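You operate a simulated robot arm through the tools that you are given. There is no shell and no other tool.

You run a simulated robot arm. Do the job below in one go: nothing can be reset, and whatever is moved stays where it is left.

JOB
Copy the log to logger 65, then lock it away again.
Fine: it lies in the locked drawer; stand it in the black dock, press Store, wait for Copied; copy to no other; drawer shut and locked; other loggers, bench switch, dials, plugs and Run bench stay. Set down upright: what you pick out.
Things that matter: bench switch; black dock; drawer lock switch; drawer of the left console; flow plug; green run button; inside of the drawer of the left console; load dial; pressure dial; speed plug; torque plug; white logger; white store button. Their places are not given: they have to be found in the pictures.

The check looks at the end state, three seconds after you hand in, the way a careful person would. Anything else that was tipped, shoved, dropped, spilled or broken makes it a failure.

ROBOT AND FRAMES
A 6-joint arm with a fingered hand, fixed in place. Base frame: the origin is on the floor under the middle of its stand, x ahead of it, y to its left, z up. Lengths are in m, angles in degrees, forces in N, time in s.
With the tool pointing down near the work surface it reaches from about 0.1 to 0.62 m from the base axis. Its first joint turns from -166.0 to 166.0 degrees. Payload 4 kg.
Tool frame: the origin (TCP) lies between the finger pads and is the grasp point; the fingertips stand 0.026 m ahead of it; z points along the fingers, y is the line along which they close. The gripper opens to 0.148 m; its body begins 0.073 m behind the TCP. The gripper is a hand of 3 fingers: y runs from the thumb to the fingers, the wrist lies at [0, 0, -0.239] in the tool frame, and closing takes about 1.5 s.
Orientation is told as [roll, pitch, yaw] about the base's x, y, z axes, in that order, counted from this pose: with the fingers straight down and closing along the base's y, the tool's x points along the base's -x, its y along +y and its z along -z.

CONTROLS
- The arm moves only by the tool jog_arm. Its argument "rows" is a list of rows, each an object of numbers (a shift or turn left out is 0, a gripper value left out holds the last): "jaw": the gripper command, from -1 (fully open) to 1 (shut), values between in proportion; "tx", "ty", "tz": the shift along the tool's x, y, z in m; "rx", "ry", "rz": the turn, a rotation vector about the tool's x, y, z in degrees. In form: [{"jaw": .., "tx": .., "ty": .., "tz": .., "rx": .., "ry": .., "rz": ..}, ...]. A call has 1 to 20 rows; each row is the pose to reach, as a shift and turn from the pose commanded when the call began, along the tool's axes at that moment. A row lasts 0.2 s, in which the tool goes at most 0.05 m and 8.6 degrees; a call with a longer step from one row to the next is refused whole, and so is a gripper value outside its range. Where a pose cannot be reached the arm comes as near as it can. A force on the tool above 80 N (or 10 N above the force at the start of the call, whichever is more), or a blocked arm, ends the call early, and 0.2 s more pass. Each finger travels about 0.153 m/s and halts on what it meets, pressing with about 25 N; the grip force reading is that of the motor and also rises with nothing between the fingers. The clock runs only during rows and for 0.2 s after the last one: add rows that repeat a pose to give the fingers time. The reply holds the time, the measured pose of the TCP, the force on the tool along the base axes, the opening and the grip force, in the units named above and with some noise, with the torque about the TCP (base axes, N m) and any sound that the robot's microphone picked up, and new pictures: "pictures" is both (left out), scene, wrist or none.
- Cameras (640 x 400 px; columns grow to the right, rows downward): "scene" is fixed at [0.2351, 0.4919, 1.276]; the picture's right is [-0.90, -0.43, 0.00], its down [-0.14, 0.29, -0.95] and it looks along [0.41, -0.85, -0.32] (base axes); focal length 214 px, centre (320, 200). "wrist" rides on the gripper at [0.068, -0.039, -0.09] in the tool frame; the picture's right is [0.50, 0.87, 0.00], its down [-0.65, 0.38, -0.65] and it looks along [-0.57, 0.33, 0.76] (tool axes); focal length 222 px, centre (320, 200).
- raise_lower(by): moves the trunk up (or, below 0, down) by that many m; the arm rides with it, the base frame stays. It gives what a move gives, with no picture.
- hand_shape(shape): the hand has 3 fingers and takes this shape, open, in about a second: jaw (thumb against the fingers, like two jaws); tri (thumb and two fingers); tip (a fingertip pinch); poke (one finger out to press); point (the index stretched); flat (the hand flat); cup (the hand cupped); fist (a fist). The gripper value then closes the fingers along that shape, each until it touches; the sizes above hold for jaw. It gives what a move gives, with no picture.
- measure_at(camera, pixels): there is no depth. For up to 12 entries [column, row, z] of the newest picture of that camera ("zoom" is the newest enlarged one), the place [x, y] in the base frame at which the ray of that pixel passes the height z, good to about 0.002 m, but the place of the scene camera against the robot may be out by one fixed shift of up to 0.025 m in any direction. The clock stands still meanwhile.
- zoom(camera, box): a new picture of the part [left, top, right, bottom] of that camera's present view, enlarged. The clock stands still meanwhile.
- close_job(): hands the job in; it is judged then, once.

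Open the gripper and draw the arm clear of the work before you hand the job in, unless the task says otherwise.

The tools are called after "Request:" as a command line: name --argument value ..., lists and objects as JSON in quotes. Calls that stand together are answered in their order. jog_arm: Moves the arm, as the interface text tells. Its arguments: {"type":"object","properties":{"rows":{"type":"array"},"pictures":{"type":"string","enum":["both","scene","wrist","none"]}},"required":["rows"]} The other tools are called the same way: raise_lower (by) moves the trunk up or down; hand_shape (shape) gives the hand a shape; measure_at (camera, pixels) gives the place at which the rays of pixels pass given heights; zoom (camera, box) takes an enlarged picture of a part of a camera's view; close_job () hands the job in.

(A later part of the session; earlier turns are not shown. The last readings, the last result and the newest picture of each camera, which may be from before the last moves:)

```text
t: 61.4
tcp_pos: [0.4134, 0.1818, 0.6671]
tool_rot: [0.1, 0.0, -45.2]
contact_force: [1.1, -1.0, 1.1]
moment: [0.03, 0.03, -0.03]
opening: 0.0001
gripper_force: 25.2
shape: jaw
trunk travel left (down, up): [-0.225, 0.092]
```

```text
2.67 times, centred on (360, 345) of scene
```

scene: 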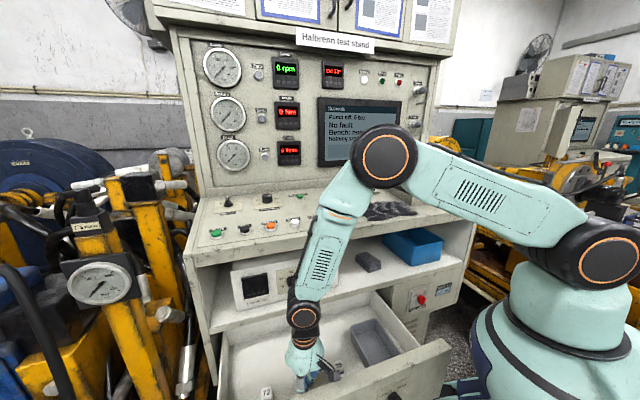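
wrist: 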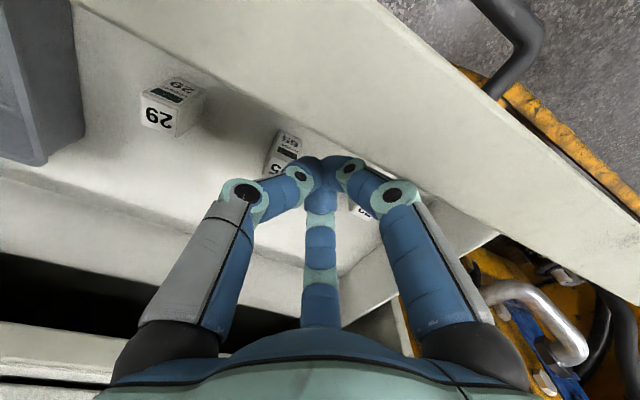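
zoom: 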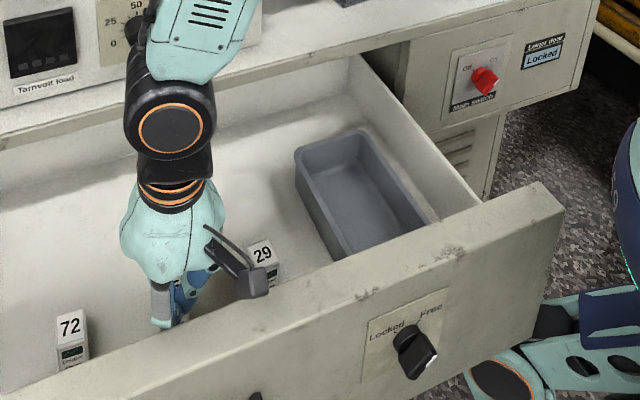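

The drawer came out further. I'll lift the hand clear, open it and re-measure logger 65.

Request:
jog_arm --rows '[{"jaw": 1, "tz": -0.04, "tx": -0.01}, {"jaw": 1, "tz": -0.08, "tx": -0.01}, {"jaw": 0.5, "tz": -0.12, "tx": -0.01}, {"jaw": 0, "tz": -0.16, "tx": -0.01}, {"jaw": -0.5, "tz": -0.16, "tx": -0.01}, {"jaw": -0.5, "tz": -0.16, "tx": -0.01}]'

Request:
zoom --camera "wrist" --box '[220, 90, 380, 220]'

```text
t: 62.8
tcp_pos: [0.4208, 0.1735, 0.8257]
tool_rot: [0.2, 0.0, -45.1]
contact_force: [-0.2, 0.0, 1.5]
moment: [0.03, 0.01, 0.02]
opening: 0.1107
gripper_force: 0.1
shape: jaw
trunk travel left (down, up): [-0.225, 0.092]
```

scene: 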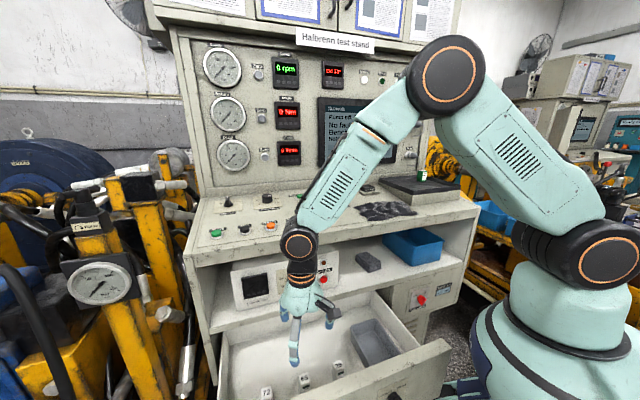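
wrist: 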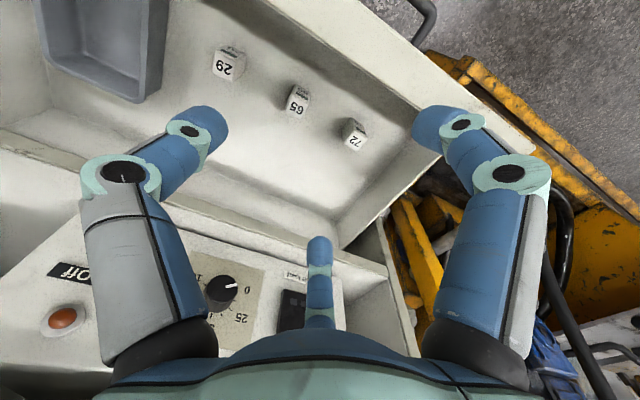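

```text
3.08 times, centred on (300, 155) of wrist
```

zoom: 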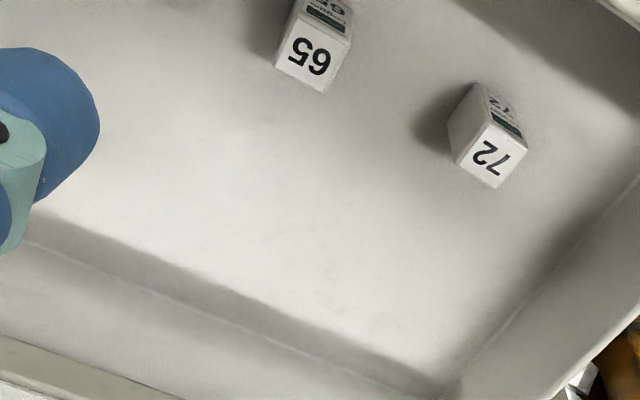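

Logger 65's top is now at u≈0.410, d≈0.232 (z≈0.553), clear of the shelf edge. I'll turn the hand by −60° so the camera stalk points along the drawer (not into its front), and position above logger 65.

Request:
jog_arm --rows '[{"jaw": -0.5, "tx": -0.01, "ty": -0.002, "rz": -7.5}, {"jaw": -0.5, "tx": -0.02, "ty": -0.004, "rz": -15}, {"jaw": -0.5, "tx": -0.03, "ty": -0.006, "rz": -22.5}, {"jaw": -0.5, "tx": -0.04, "ty": -0.008, "rz": -30}, {"jaw": -0.5, "tx": -0.05, "ty": -0.009, "rz": -37.5}, {"jaw": -0.5, "tx": -0.0571, "ty": -0.0097, "rz": -45}, {"jaw": -0.5, "tx": -0.0571, "ty": -0.0097, "rz": -52.5}, {"jaw": -0.5, "tx": -0.0571, "ty": -0.0097, "rz": -60, "tz": 0.03}, {"jaw": -0.5, "tx": -0.0571, "ty": -0.0097, "rz": -60, "tz": 0.07}, {"jaw": -0.5, "tx": -0.0571, "ty": -0.0097, "rz": -60, "tz": 0.11}]'

Request:
zoom --camera "wrist" --box '[220, 80, 420, 230]'

Request:
zoom --camera "scene" --box '[220, 270, 380, 400]'

```text
t: 65.0
tcp_pos: [0.457, 0.1266, 0.7175]
tool_rot: [0.1, -0.2, 14.9]
contact_force: [-0.5, 0.3, 0.3]
moment: [0.01, 0.0, 0.0]
opening: 0.1108
gripper_force: 0.1
shape: jaw
trunk travel left (down, up): [-0.225, 0.092]
```

scene: 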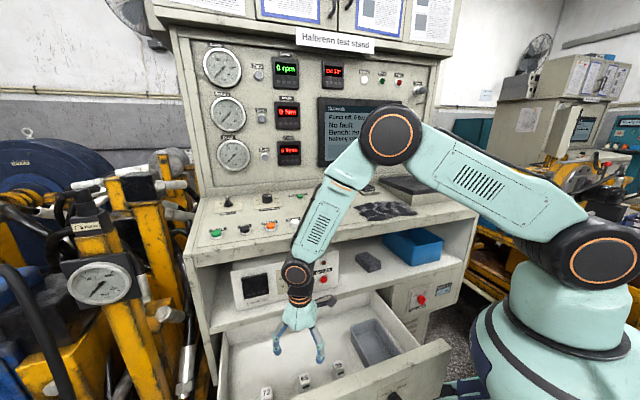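
wrist: 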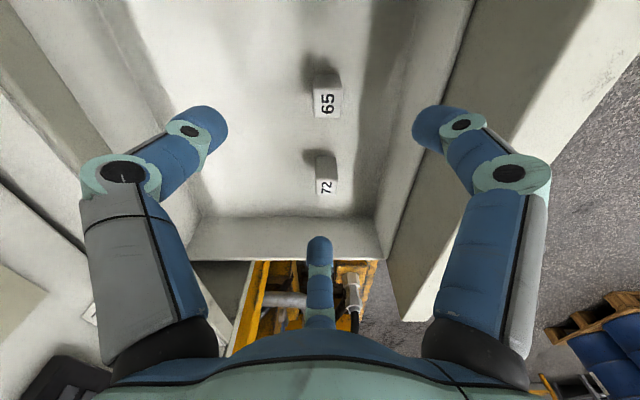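

```text
2.67 times, centred on (320, 155) of wrist
```

zoom: 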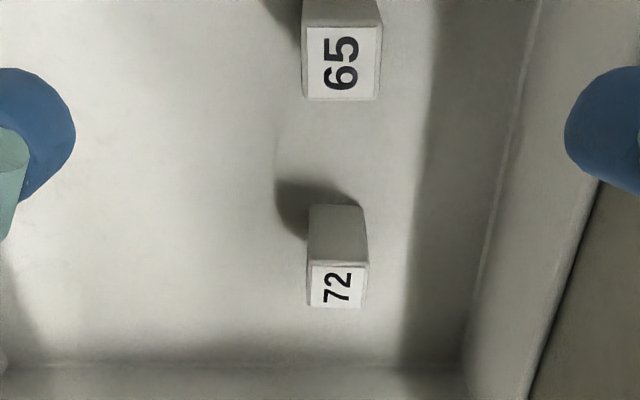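

```text
3.08 times, centred on (300, 335) of scene
```

zoom: 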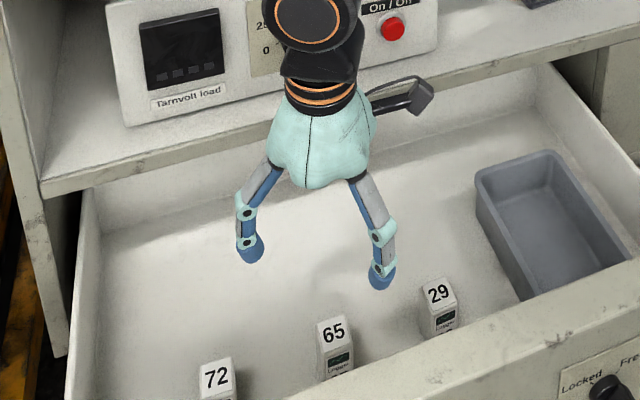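

In this view logger 65's top centre (wrist 328.6,103.7) combined with the previous view gives u≈0.408, d≈0.225, top z≈0.576, about 29×29×55 mm. I'll correct laterally and come down to z≈0.61 for a check.

Request:
jog_arm --rows '[{"jaw": -0.5, "tx": 0.0082, "ty": 0.0054, "tz": 0.02}, {"jaw": -0.5, "tx": 0.0082, "ty": 0.0054, "tz": 0.05}, {"jaw": -0.5, "tx": 0.0082, "ty": 0.0054, "tz": 0.08}, {"jaw": -0.5, "tx": 0.0082, "ty": 0.0054, "tz": 0.108}]'

Request:
zoom --camera "wrist" --box '[220, 80, 420, 230]'

Request:
zoom --camera "scene" --box '[240, 300, 360, 400]'

```text
t: 66.0
tcp_pos: [0.449, 0.131, 0.6095]
tool_rot: [0.1, -0.2, 14.7]
contact_force: [0.2, 0.2, -1.0]
moment: [0.0, 0.01, 0.02]
opening: 0.1105
gripper_force: 0.0
shape: jaw
trunk travel left (down, up): [-0.225, 0.092]
```

scene: 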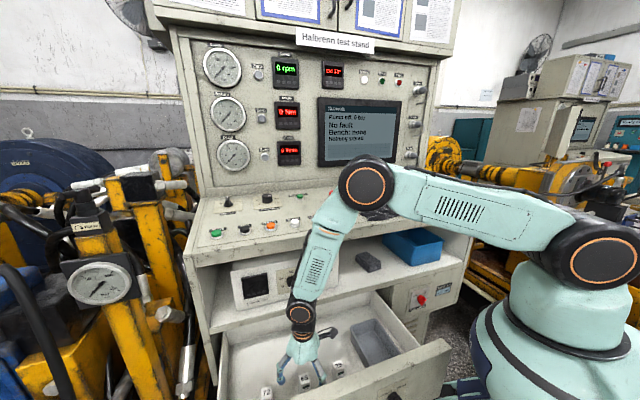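
wrist: 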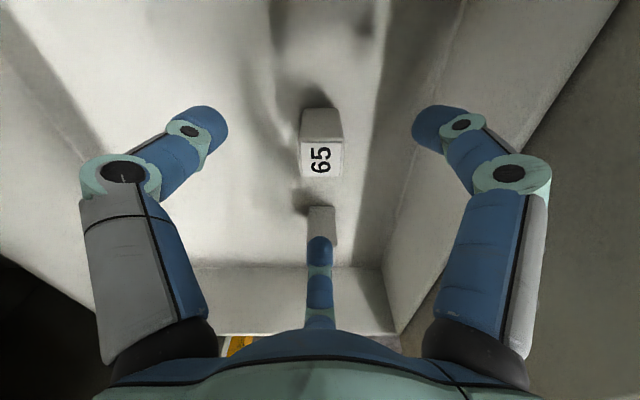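

```text
2.67 times, centred on (320, 155) of wrist
```

zoom: 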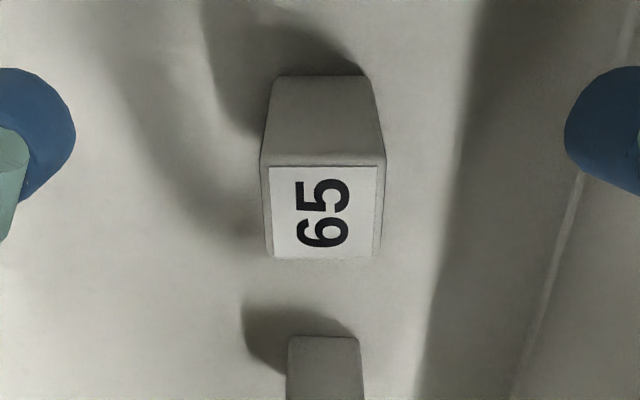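

```text
4.00 times, centred on (300, 350) of scene
```

zoom: 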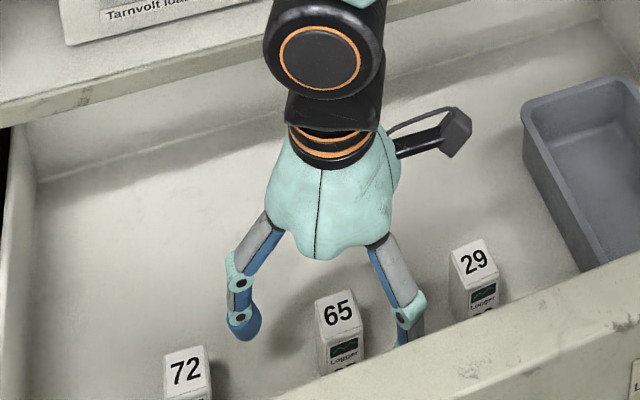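

Logger 65 centre refined to u≈0.405, d≈0.224, top z≈0.570, floor z≈0.521. I'll centre, descend to TCP z≈0.565 and close gently around it.

Request:
jog_arm --rows '[{"jaw": -0.5, "tx": 0.0047, "ty": -0.0019, "tz": 0.02}, {"jaw": -0.5, "tx": 0.0047, "ty": -0.0019, "tz": 0.0445}, {"jaw": -0.5, "tx": 0.0047, "ty": -0.0019, "tz": 0.0445}, {"jaw": 0.2, "tx": 0.0047, "ty": -0.0019, "tz": 0.0445}]'

Request:
zoom --camera "wrist" --box '[220, 100, 420, 250]'

```text
t: 67.0
tcp_pos: [0.4419, 0.1272, 0.5655]
tool_rot: [0.2, -0.2, 14.7]
contact_force: [0.1, -0.1, 0.0]
moment: [0.0, 0.04, 0.03]
opening: 0.0598
gripper_force: 0.2
shape: jaw
trunk travel left (down, up): [-0.225, 0.092]
```

scene: 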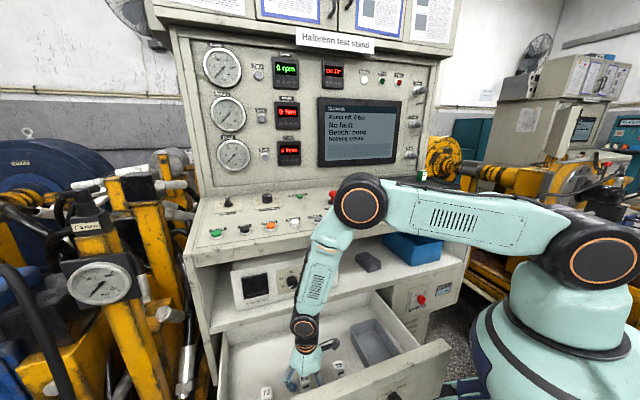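
wrist: 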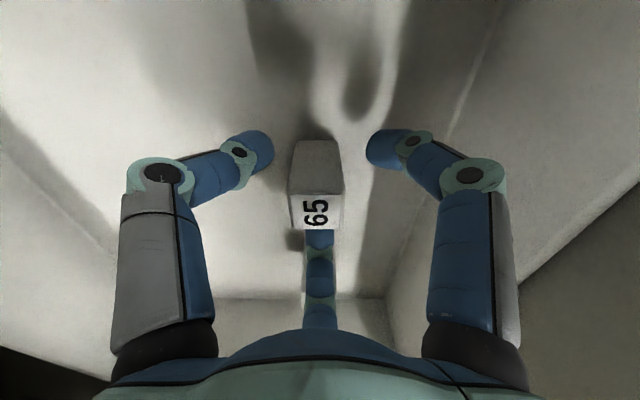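

```text
2.67 times, centred on (320, 175) of wrist
```

zoom: 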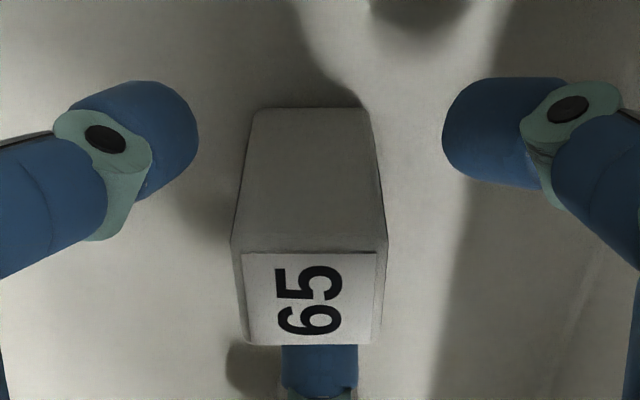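

The logger (label centre at wrist (317,212)) is ~4 mm off in u; I'll correct and then close the fingers on it.

Request:
jog_arm --rows '[{"jaw": 0.2, "tx": -0.0042, "ty": 0.0007}, {"jaw": 0.3, "tx": -0.0042, "ty": 0.0007}, {"jaw": 0.45, "tx": -0.0042, "ty": 0.0007}, {"jaw": 0.6, "tx": -0.0042, "ty": 0.0007}, {"jaw": 0.8, "tx": -0.0042, "ty": 0.0007}, {"jaw": 1, "tx": -0.0042, "ty": 0.0007}, {"jaw": 1, "tx": -0.0042, "ty": 0.0007}, {"jaw": 1, "tx": -0.0042, "ty": 0.0007}]'

Request:
zoom --camera "wrist" --box '[220, 100, 420, 250]'

Request:
zoom --camera "scene" --box '[240, 320, 360, 400]'

```text
t: 68.8
tcp_pos: [0.4458, 0.1291, 0.5652]
tool_rot: [0.1, -0.3, 14.7]
contact_force: [-0.9, 0.4, -0.5]
moment: [0.01, 0.01, -0.03]
opening: 0.0307
gripper_force: 25.1
shape: jaw
trunk travel left (down, up): [-0.225, 0.092]
```

scene: 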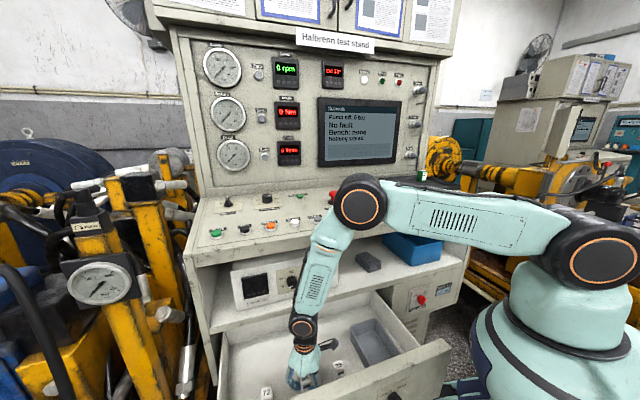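
wrist: 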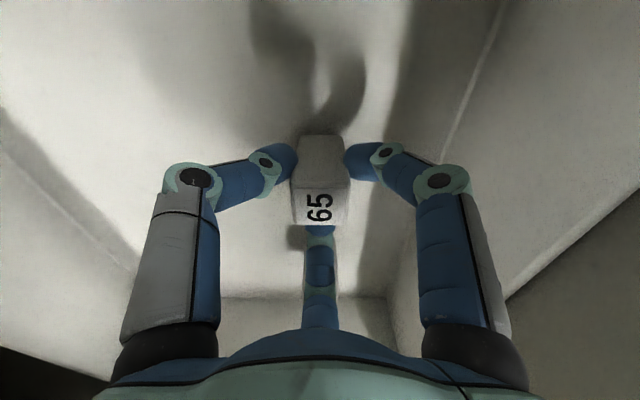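

```text
2.67 times, centred on (320, 175) of wrist
```

zoom: 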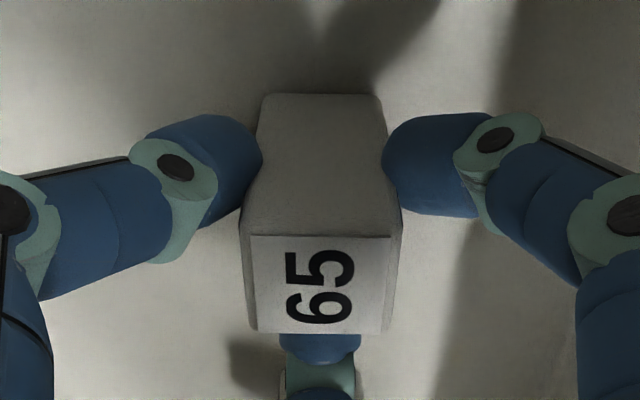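

```text
5.00 times, centred on (300, 360) of scene
```

zoom: 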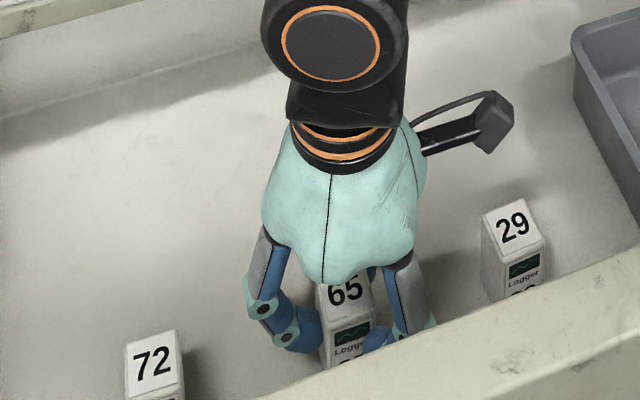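

Grip is firm (opening 0.031, 25 N) with the logger upright. Lift straight up 0.14 m slowly and check.

Request:
jog_arm --rows '[{"jaw": 1, "tz": -0.01}, {"jaw": 1, "tz": -0.02}, {"jaw": 1, "tz": -0.04}, {"jaw": 1, "tz": -0.065}, {"jaw": 1, "tz": -0.09}, {"jaw": 1, "tz": -0.115}, {"jaw": 1, "tz": -0.14}]'

Request:
zoom --camera "wrist" --box '[220, 100, 420, 250]'

Request:
zoom --camera "scene" --box '[240, 290, 380, 400]'

```text
t: 70.4
tcp_pos: [0.4454, 0.1283, 0.706]
tool_rot: [0.1, -0.2, 14.8]
contact_force: [0.5, 0.4, 0.1]
moment: [0.0, 0.02, 0.0]
opening: 0.0308
gripper_force: 25.1
shape: jaw
trunk travel left (down, up): [-0.225, 0.092]
```

scene: 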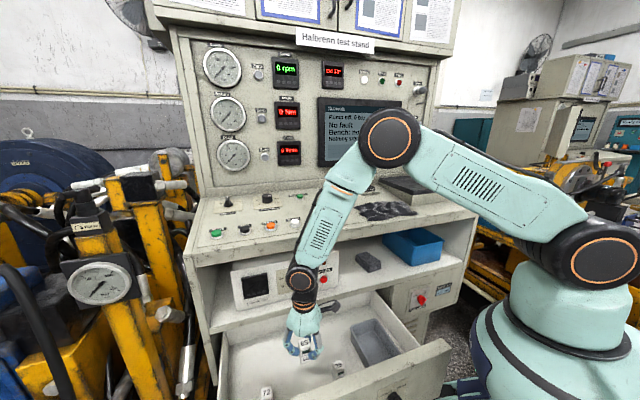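
wrist: 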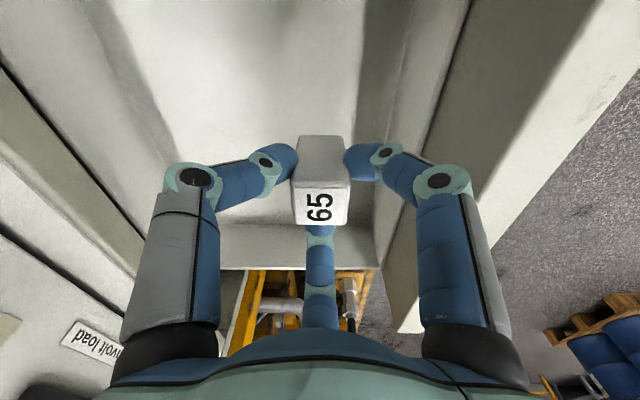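

```text
2.67 times, centred on (320, 175) of wrist
```

zoom: 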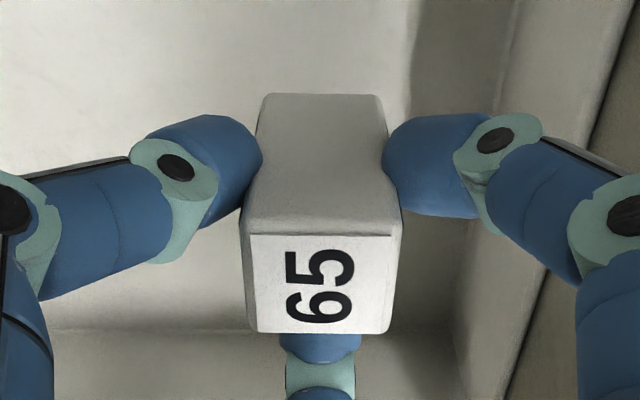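

```text
3.64 times, centred on (310, 345) of scene
```

zoom: 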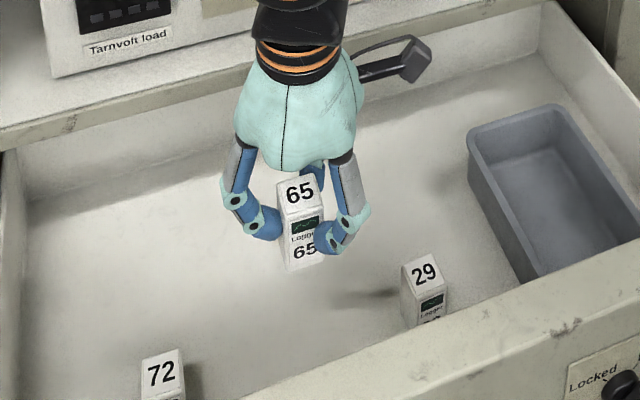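

Logger 65 is held well, other loggers undisturbed. I'll raise it well clear, drawing back toward the robot so that it passes in front of the panel ledge.

Request:
jog_arm --rows '[{"jaw": 1, "tz": -0.04}, {"jaw": 1, "tz": -0.08}, {"jaw": 1, "tx": 0.014, "ty": 0.008, "tz": -0.12}, {"jaw": 1, "tx": 0.028, "ty": 0.016, "tz": -0.16}, {"jaw": 1, "tx": 0.042, "ty": 0.024, "tz": -0.2}, {"jaw": 1, "tx": 0.056, "ty": 0.032, "tz": -0.24}, {"jaw": 1, "tx": 0.07, "ty": 0.04, "tz": -0.28}, {"jaw": 1, "tx": 0.084, "ty": 0.047, "tz": -0.32}, {"jaw": 1, "tx": 0.0959, "ty": 0.0531, "tz": -0.36}, {"jaw": 1, "tx": 0.0959, "ty": 0.0531, "tz": -0.4}, {"jaw": 1, "tx": 0.0959, "ty": 0.0531, "tz": -0.44}]'

```text
t: 72.8
tcp_pos: [0.3387, 0.1542, 1.1438]
tool_rot: [0.1, -0.1, 14.8]
contact_force: [-0.3, -0.4, -0.8]
moment: [0.05, 0.0, 0.0]
opening: 0.0304
gripper_force: 25.3
shape: jaw
trunk travel left (down, up): [-0.225, 0.092]
```

scene: 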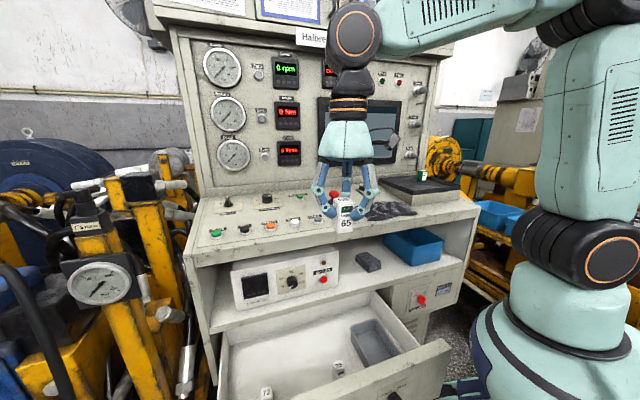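
wrist: 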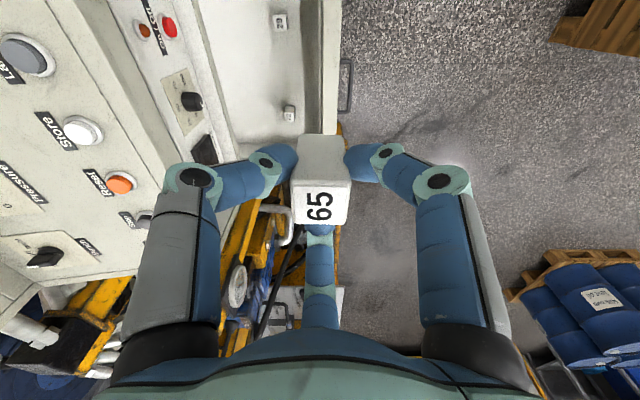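

Logger is at z≈1.10 in front of the panel. The dock estimates to u≈0.03, d≈0.56, z≈1.04 from the scene picture. I'll raise and move over the panel toward it, stopping short to look.

Request:
jog_arm --rows '[{"jaw": 1, "tz": -0.04}, {"jaw": 1, "tz": -0.076}, {"jaw": 1, "tx": 0.0055, "ty": -0.04, "tz": -0.09}, {"jaw": 1, "tx": 0.011, "ty": -0.08, "tz": -0.09}, {"jaw": 1, "tx": 0.0165, "ty": -0.12, "tz": -0.09}, {"jaw": 1, "tx": 0.022, "ty": -0.16, "tz": -0.09}, {"jaw": 1, "tx": 0.0275, "ty": -0.2, "tz": -0.09}, {"jaw": 1, "tx": 0.033, "ty": -0.24, "tz": -0.09}, {"jaw": 1, "tx": 0.0385, "ty": -0.28, "tz": -0.09}, {"jaw": 1, "tx": 0.044, "ty": -0.32, "tz": -0.09}, {"jaw": 1, "tx": 0.0495, "ty": -0.36, "tz": -0.09}, {"jaw": 1, "tx": 0.0555, "ty": -0.4, "tz": -0.09}]'

```text
t: 75.4
tcp_pos: [0.3871, -0.2502, 1.2342]
tool_rot: [0.2, -0.2, 14.8]
contact_force: [-0.1, -1.7, 0.0]
moment: [0.04, -0.01, 0.01]
opening: 0.0301
gripper_force: 25.1
shape: jaw
trunk travel left (down, up): [-0.225, 0.092]
```

scene: 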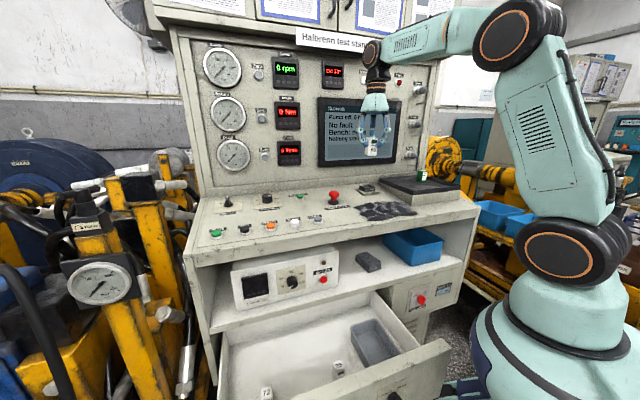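
wrist: 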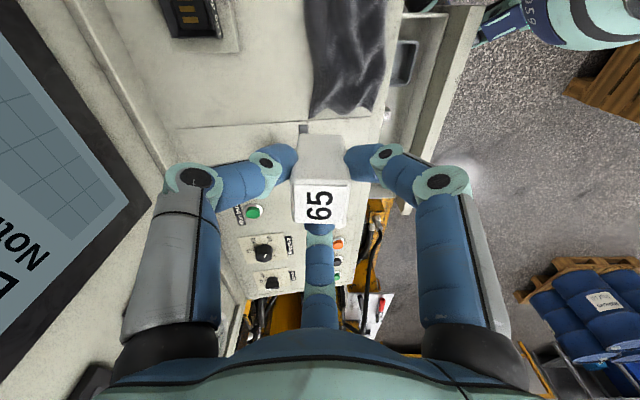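

The dock is at wrist (198,15), giving u≈0.025, d≈0.57. I'll zoom there to see its shape and the wall behind it.

Request:
zoom --camera "wrist" --box '[60, 0, 300, 150]'

Request:
zoom --camera "scene" --box '[310, 110, 450, 220]'

```text
2.67 times, centred on (180, 75) of wrist
```

zoom: 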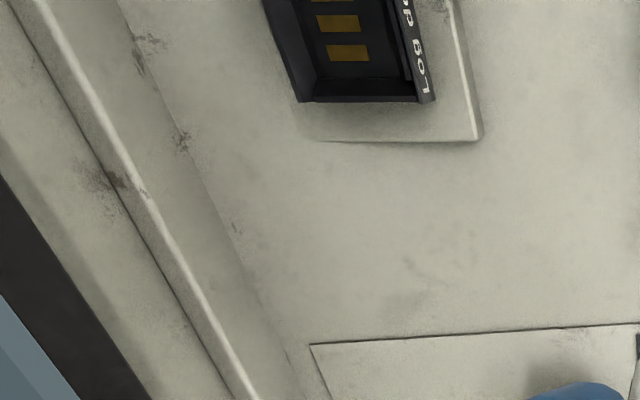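

```text
3.64 times, centred on (380, 165) of scene
```

zoom: 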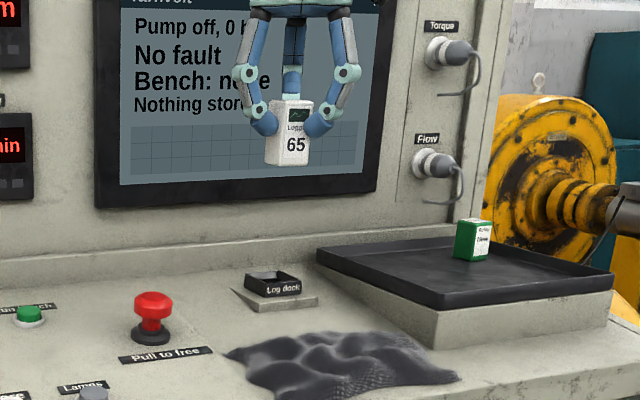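

The dock has gold contacts inside and outer size ~5 cm; the wall/sill is at d≳0.67. I'll hover so the dock comes into the middle of the wrist view.

Request:
jog_arm --rows '[{"jaw": 1, "tx": 0.0085, "ty": -0.034}, {"jaw": 1, "tx": 0.017, "ty": -0.068}, {"jaw": 1, "tx": 0.0254, "ty": -0.1015}, {"jaw": 1, "tx": 0.0338, "ty": -0.135}]'

Request:
zoom --camera "wrist" --box '[220, 50, 420, 190]'

```text
t: 76.4
tcp_pos: [0.3874, -0.3893, 1.2345]
tool_rot: [0.2, -0.2, 14.7]
contact_force: [0.2, -0.3, -1.3]
moment: [-0.03, 0.01, 0.01]
opening: 0.0304
gripper_force: 25.1
shape: jaw
trunk travel left (down, up): [-0.225, 0.092]
```

scene: 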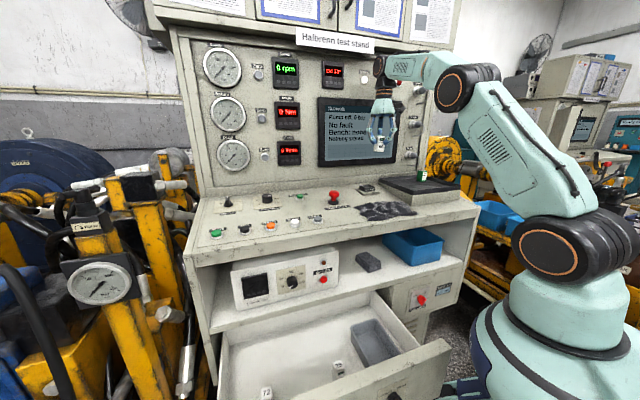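
wrist: 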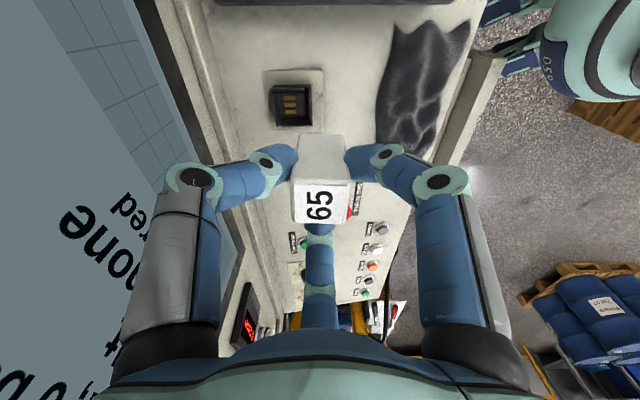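

```text
2.86 times, centred on (320, 120) of wrist
```

zoom: 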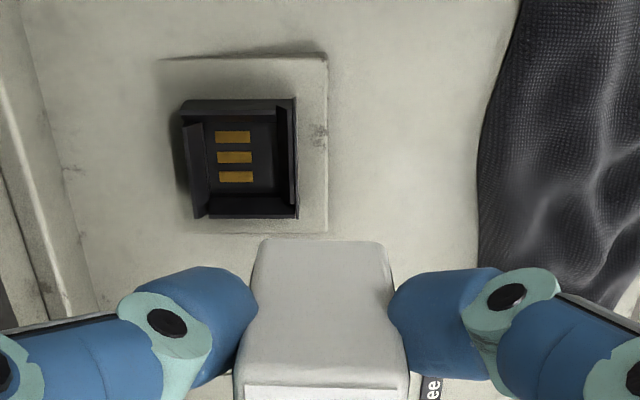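

Dock now at wrist ≈(293,105). I'll zoom in more to find its cavity edges precisely.

Request:
zoom --camera "wrist" --box '[260, 70, 330, 140]'

Request:
zoom --camera "scene" --box '[350, 172, 382, 198]'

```text
5.71 times, centred on (295, 105) of wrist
```

zoom: 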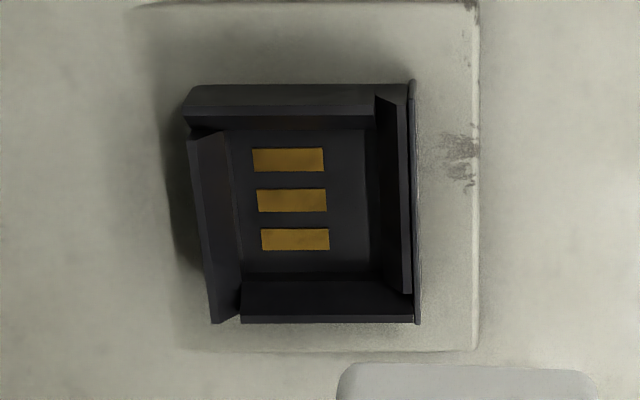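

```text
15.38 times, centred on (366, 185) of scene
```

zoom: 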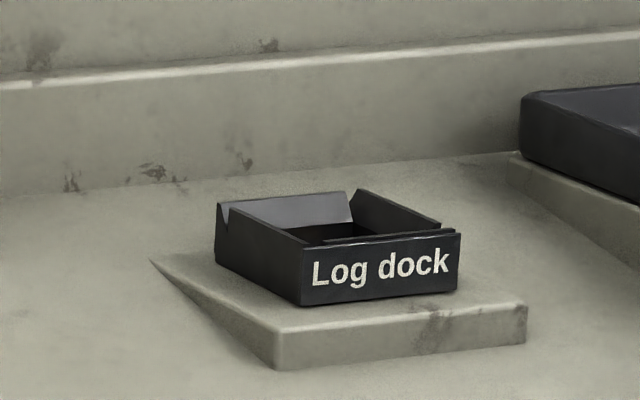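

The dock floor centre computes to u≈0.0205, d≈0.586, z≈1.017, cavity ~31 mm with bevelled walls up to z≈1.03. I'll move over it and lower to z≈1.12 (logger bottom ≈1.076), then re-check alignment.

Request:
jog_arm --rows '[{"jaw": 1, "tx": -0.018, "ty": -0.0106}, {"jaw": 1, "tx": -0.0368, "ty": -0.0212}, {"jaw": 1, "tx": -0.0368, "ty": -0.0212, "tz": 0.03}, {"jaw": 1, "tx": -0.0368, "ty": -0.0212, "tz": 0.06}, {"jaw": 1, "tx": -0.0368, "ty": -0.0212, "tz": 0.09}, {"jaw": 1, "tx": -0.0368, "ty": -0.0212, "tz": 0.113}]'

Request:
zoom --camera "wrist" --box '[240, 60, 400, 180]'

Request:
zoom --camera "scene" --box '[340, 130, 420, 210]'

```text
t: 77.8
tcp_pos: [0.4291, -0.3962, 1.122]
tool_rot: [0.1, -0.1, 14.9]
contact_force: [0.0, 0.0, -0.8]
moment: [0.0, -0.02, 0.0]
opening: 0.0297
gripper_force: 23.9
shape: jaw
out of reach, approached as far as the arm can: row 2
trunk travel left (down, up): [-0.225, 0.092]
```

scene: 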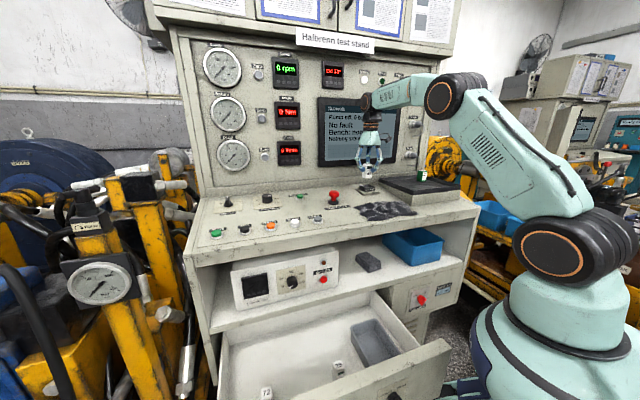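
wrist: 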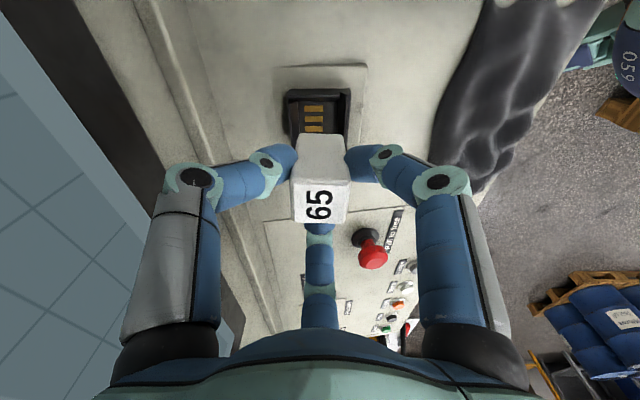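

```text
3.33 times, centred on (320, 120) of wrist
```

zoom: 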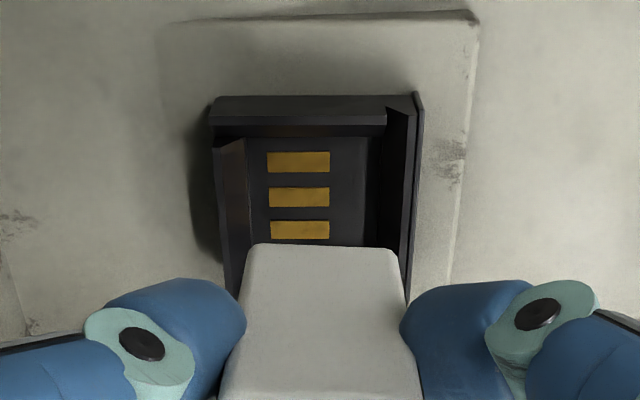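

```text
5.00 times, centred on (380, 170) of scene
```

zoom: 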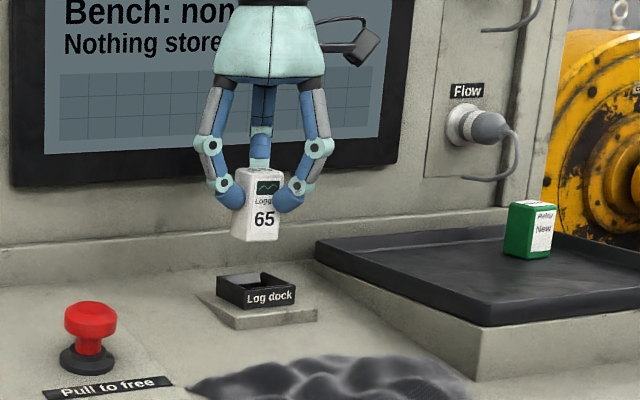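

At z 1.122 the middle contact (wrist 313.7,118.8) again gives dock floor centre u≈0.020, d≈0.586; the TCP is at u 0.0233, d 0.5836. I'll correct by ~3 mm and lower to just above the rim.

Request:
jog_arm --rows '[{"jaw": 1, "tx": 0.0018, "ty": -0.0041}, {"jaw": 1, "tx": 0.0018, "ty": -0.0041, "tz": 0.02}, {"jaw": 1, "tx": 0.0018, "ty": -0.0041, "tz": 0.04}, {"jaw": 1, "tx": 0.0018, "ty": -0.0041, "tz": 0.04}]'

Request:
zoom --camera "wrist" --box '[240, 60, 400, 180]'

Request:
zoom --camera "scene" --box '[345, 160, 395, 200]'

```text
t: 78.8
tcp_pos: [0.4286, -0.4014, 1.0795]
tool_rot: [0.2, -0.2, 14.7]
contact_force: [-0.1, 0.6, 0.3]
moment: [-0.04, 0.03, 0.01]
opening: 0.03
gripper_force: 24.2
shape: jaw
trunk travel left (down, up): [-0.225, 0.092]
```

scene: 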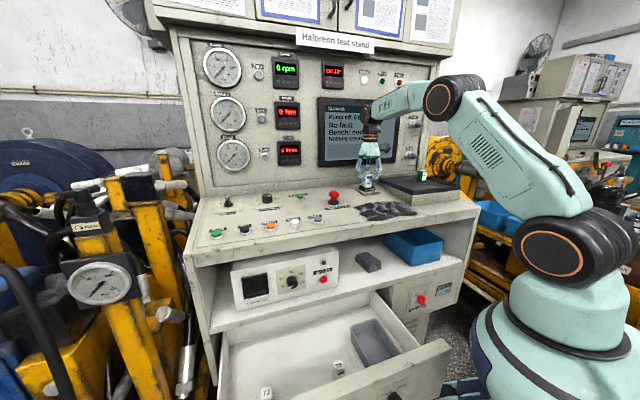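
wrist: 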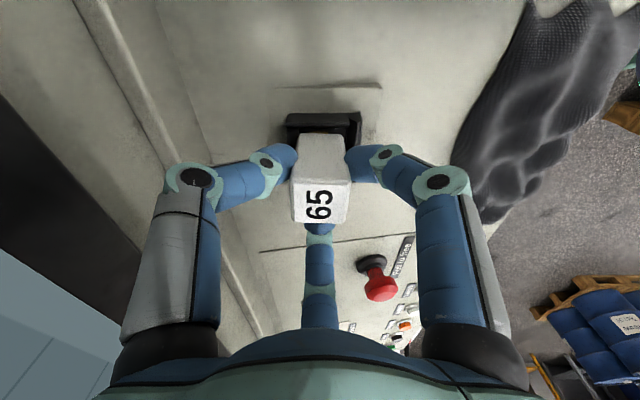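

```text
3.33 times, centred on (320, 120) of wrist
```

zoom: 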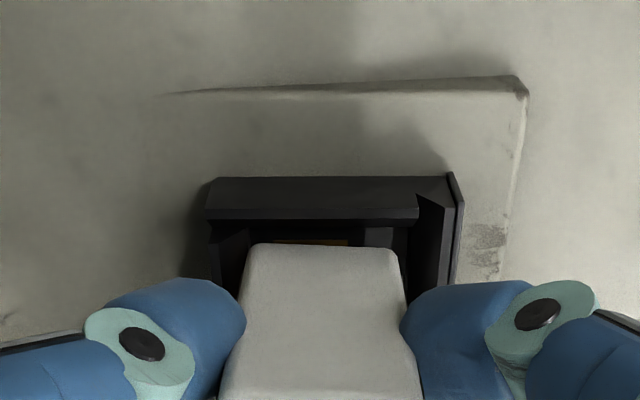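

```text
10.00 times, centred on (370, 180) of scene
```

zoom: 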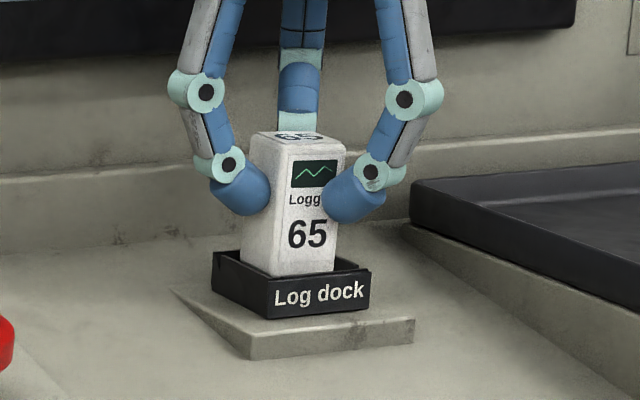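

Logger bottom is just at the rim and centred. Lower slowly about 15 mm and read the force.

Request:
jog_arm --rows '[{"jaw": 1, "tz": 0.003}, {"jaw": 1, "tz": 0.006}, {"jaw": 1, "tz": 0.009}, {"jaw": 1, "tz": 0.012}, {"jaw": 1, "tz": 0.014}]'

Request:
zoom --camera "scene" --box '[345, 160, 395, 200]'

Request:
zoom --camera "wrist" --box '[240, 80, 400, 200]'

```text
t: 80.0
tcp_pos: [0.4292, -0.4017, 1.069]
tool_rot: [-0.2, -0.4, 14.9]
contact_force: [3.7, 2.6, 19.8]
moment: [-0.09, 0.02, 0.1]
opening: 0.0306
gripper_force: 25.6
shape: jaw
trunk travel left (down, up): [-0.225, 0.092]
```

scene: 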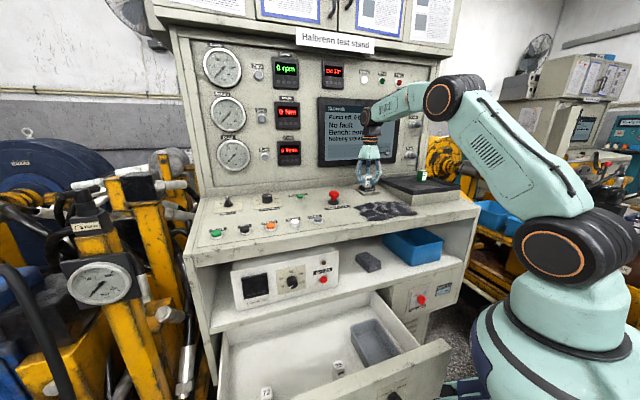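
wrist: 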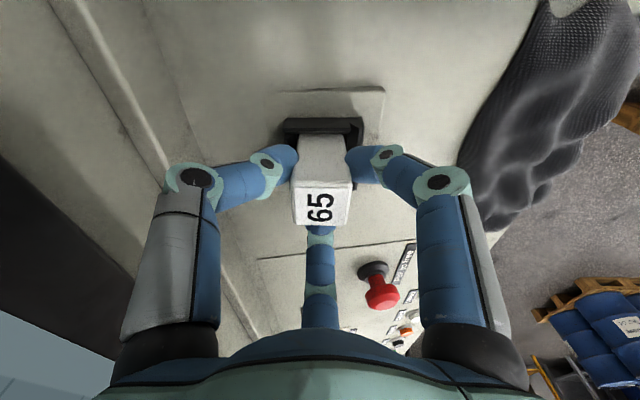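

```text
10.00 times, centred on (370, 180) of scene
```

zoom: 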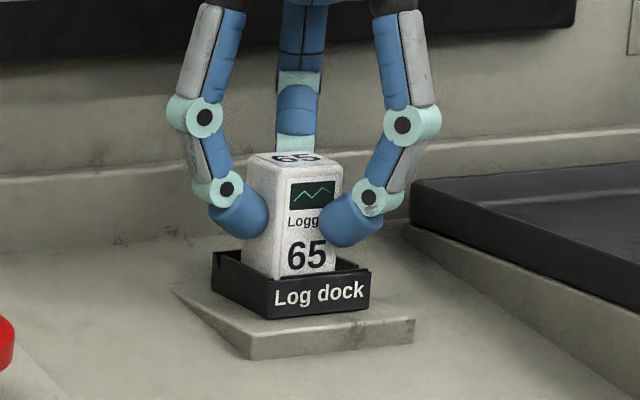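

```text
3.33 times, centred on (320, 140) of wrist
```

zoom: 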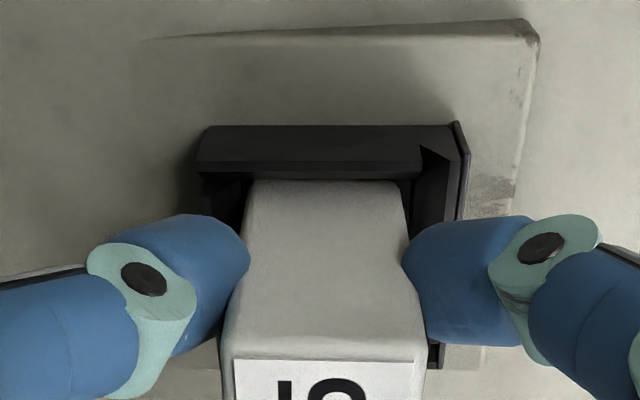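

Upward force ≈20 N at TCP z 1.069: the logger is standing on the dock floor, upright. I'll ease the pressure by 3 mm and open the fingers slowly.

Request:
jog_arm --rows '[{"jaw": 1, "tz": -0.002}, {"jaw": 0.7, "tz": -0.003}, {"jaw": 0.55, "tz": -0.003}, {"jaw": 0.45, "tz": -0.003}, {"jaw": 0.3, "tz": -0.003}, {"jaw": 0.1, "tz": -0.003}, {"jaw": 0.0, "tz": -0.003}, {"jaw": 0.0, "tz": -0.003}]'

Request:
zoom --camera "scene" --box '[345, 160, 395, 200]'

Request:
zoom --camera "wrist" --box '[240, 80, 400, 240]'

```text
t: 81.8
tcp_pos: [0.4273, -0.4011, 1.0695]
tool_rot: [0.0, -0.2, 14.8]
contact_force: [0.1, 0.5, -0.2]
moment: [-0.01, -0.03, 0.0]
opening: 0.0733
gripper_force: 0.0
shape: jaw
trunk travel left (down, up): [-0.225, 0.092]
```

scene: 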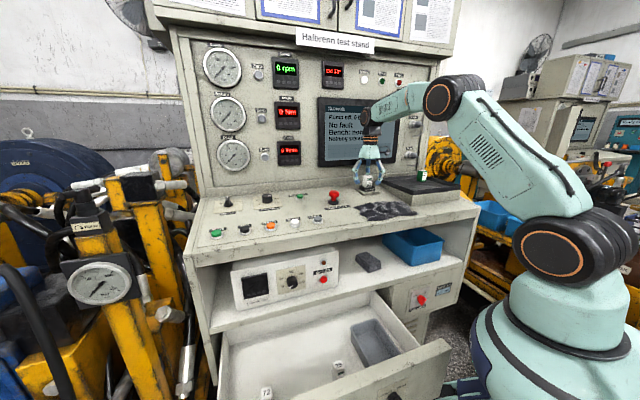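
wrist: 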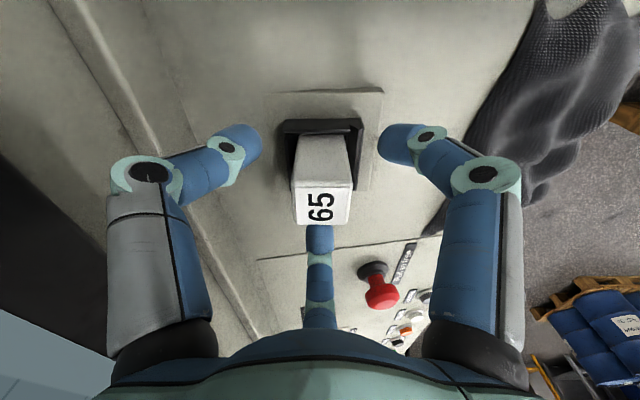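

```text
10.00 times, centred on (370, 180) of scene
```

zoom: 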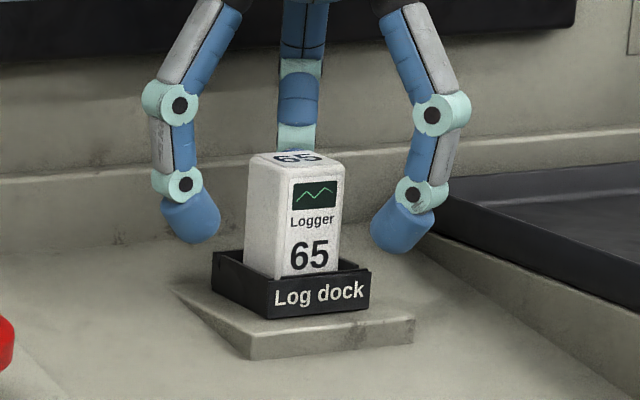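

```text
2.50 times, centred on (320, 160) of wrist
```

zoom: 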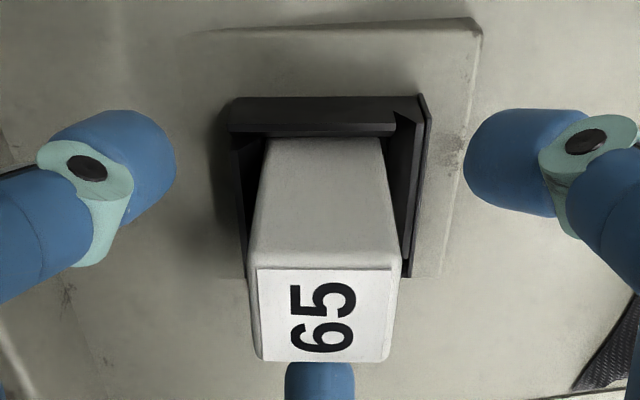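

Logger 65 stands free and upright in the dock. I'll lift the hand straight up, then move over to the Store button (u≈0.377, d≈0.402), closing the fingers for pressing.

Request:
jog_arm --rows '[{"jaw": 0, "tz": -0.03}, {"jaw": 0, "tz": -0.07}, {"jaw": 0, "tz": -0.11}, {"jaw": 0, "tz": -0.14}, {"jaw": 0.3, "tx": -0.0217, "ty": 0.0339, "tz": -0.14}, {"jaw": 0.6, "tx": -0.0433, "ty": 0.0677, "tz": -0.14}, {"jaw": 1, "tx": -0.065, "ty": 0.1016, "tz": -0.14}, {"jaw": 1, "tx": -0.0867, "ty": 0.1355, "tz": -0.14}, {"jaw": 1, "tx": -0.1083, "ty": 0.1694, "tz": -0.14}, {"jaw": 1, "tx": -0.13, "ty": 0.2032, "tz": -0.14}, {"jaw": 1, "tx": -0.1517, "ty": 0.2371, "tz": -0.14}, {"jaw": 1, "tx": -0.1734, "ty": 0.271, "tz": -0.14}, {"jaw": 1, "tx": -0.195, "ty": 0.3048, "tz": -0.12}, {"jaw": 1, "tx": -0.2167, "ty": 0.3387, "tz": -0.1}]'

Request:
zoom --camera "scene" --box '[310, 90, 430, 210]'

Request:
zoom --camera "wrist" --box '[220, 40, 420, 200]'

```text
t: 84.8
tcp_pos: [0.5508, -0.0185, 1.1684]
tool_rot: [0.1, -0.2, 14.7]
contact_force: [0.1, -0.8, 0.2]
moment: [-0.02, 0.02, 0.0]
opening: 0.0004
gripper_force: 25.0
shape: jaw
trunk travel left (down, up): [-0.225, 0.092]
```

scene: 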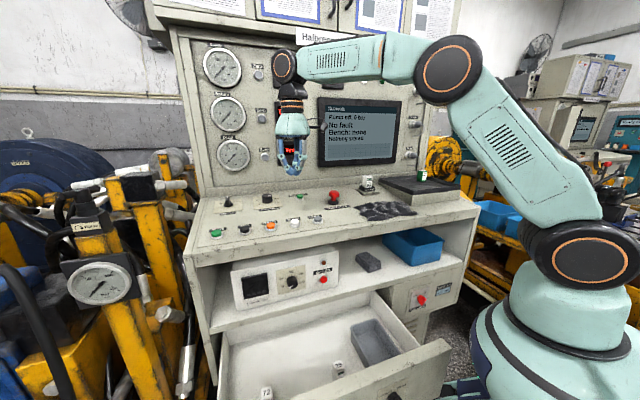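
wrist: 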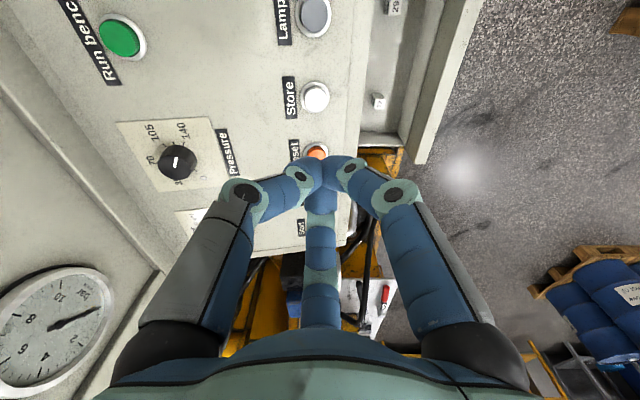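

```text
3.33 times, centred on (370, 150) of scene
```

zoom: 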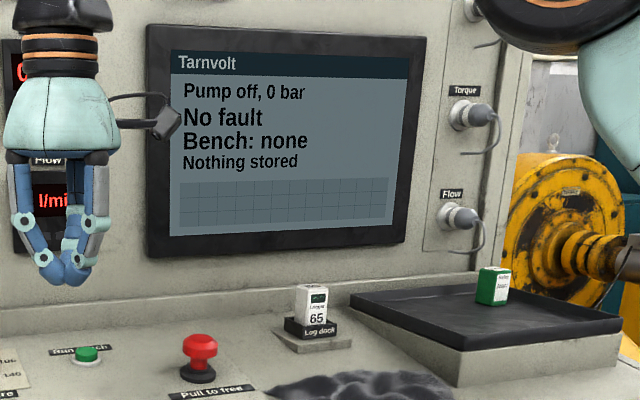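

```text
2.50 times, centred on (320, 120) of wrist
```

zoom: 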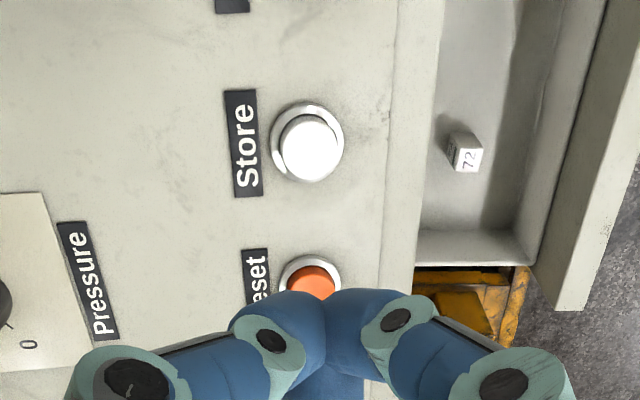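

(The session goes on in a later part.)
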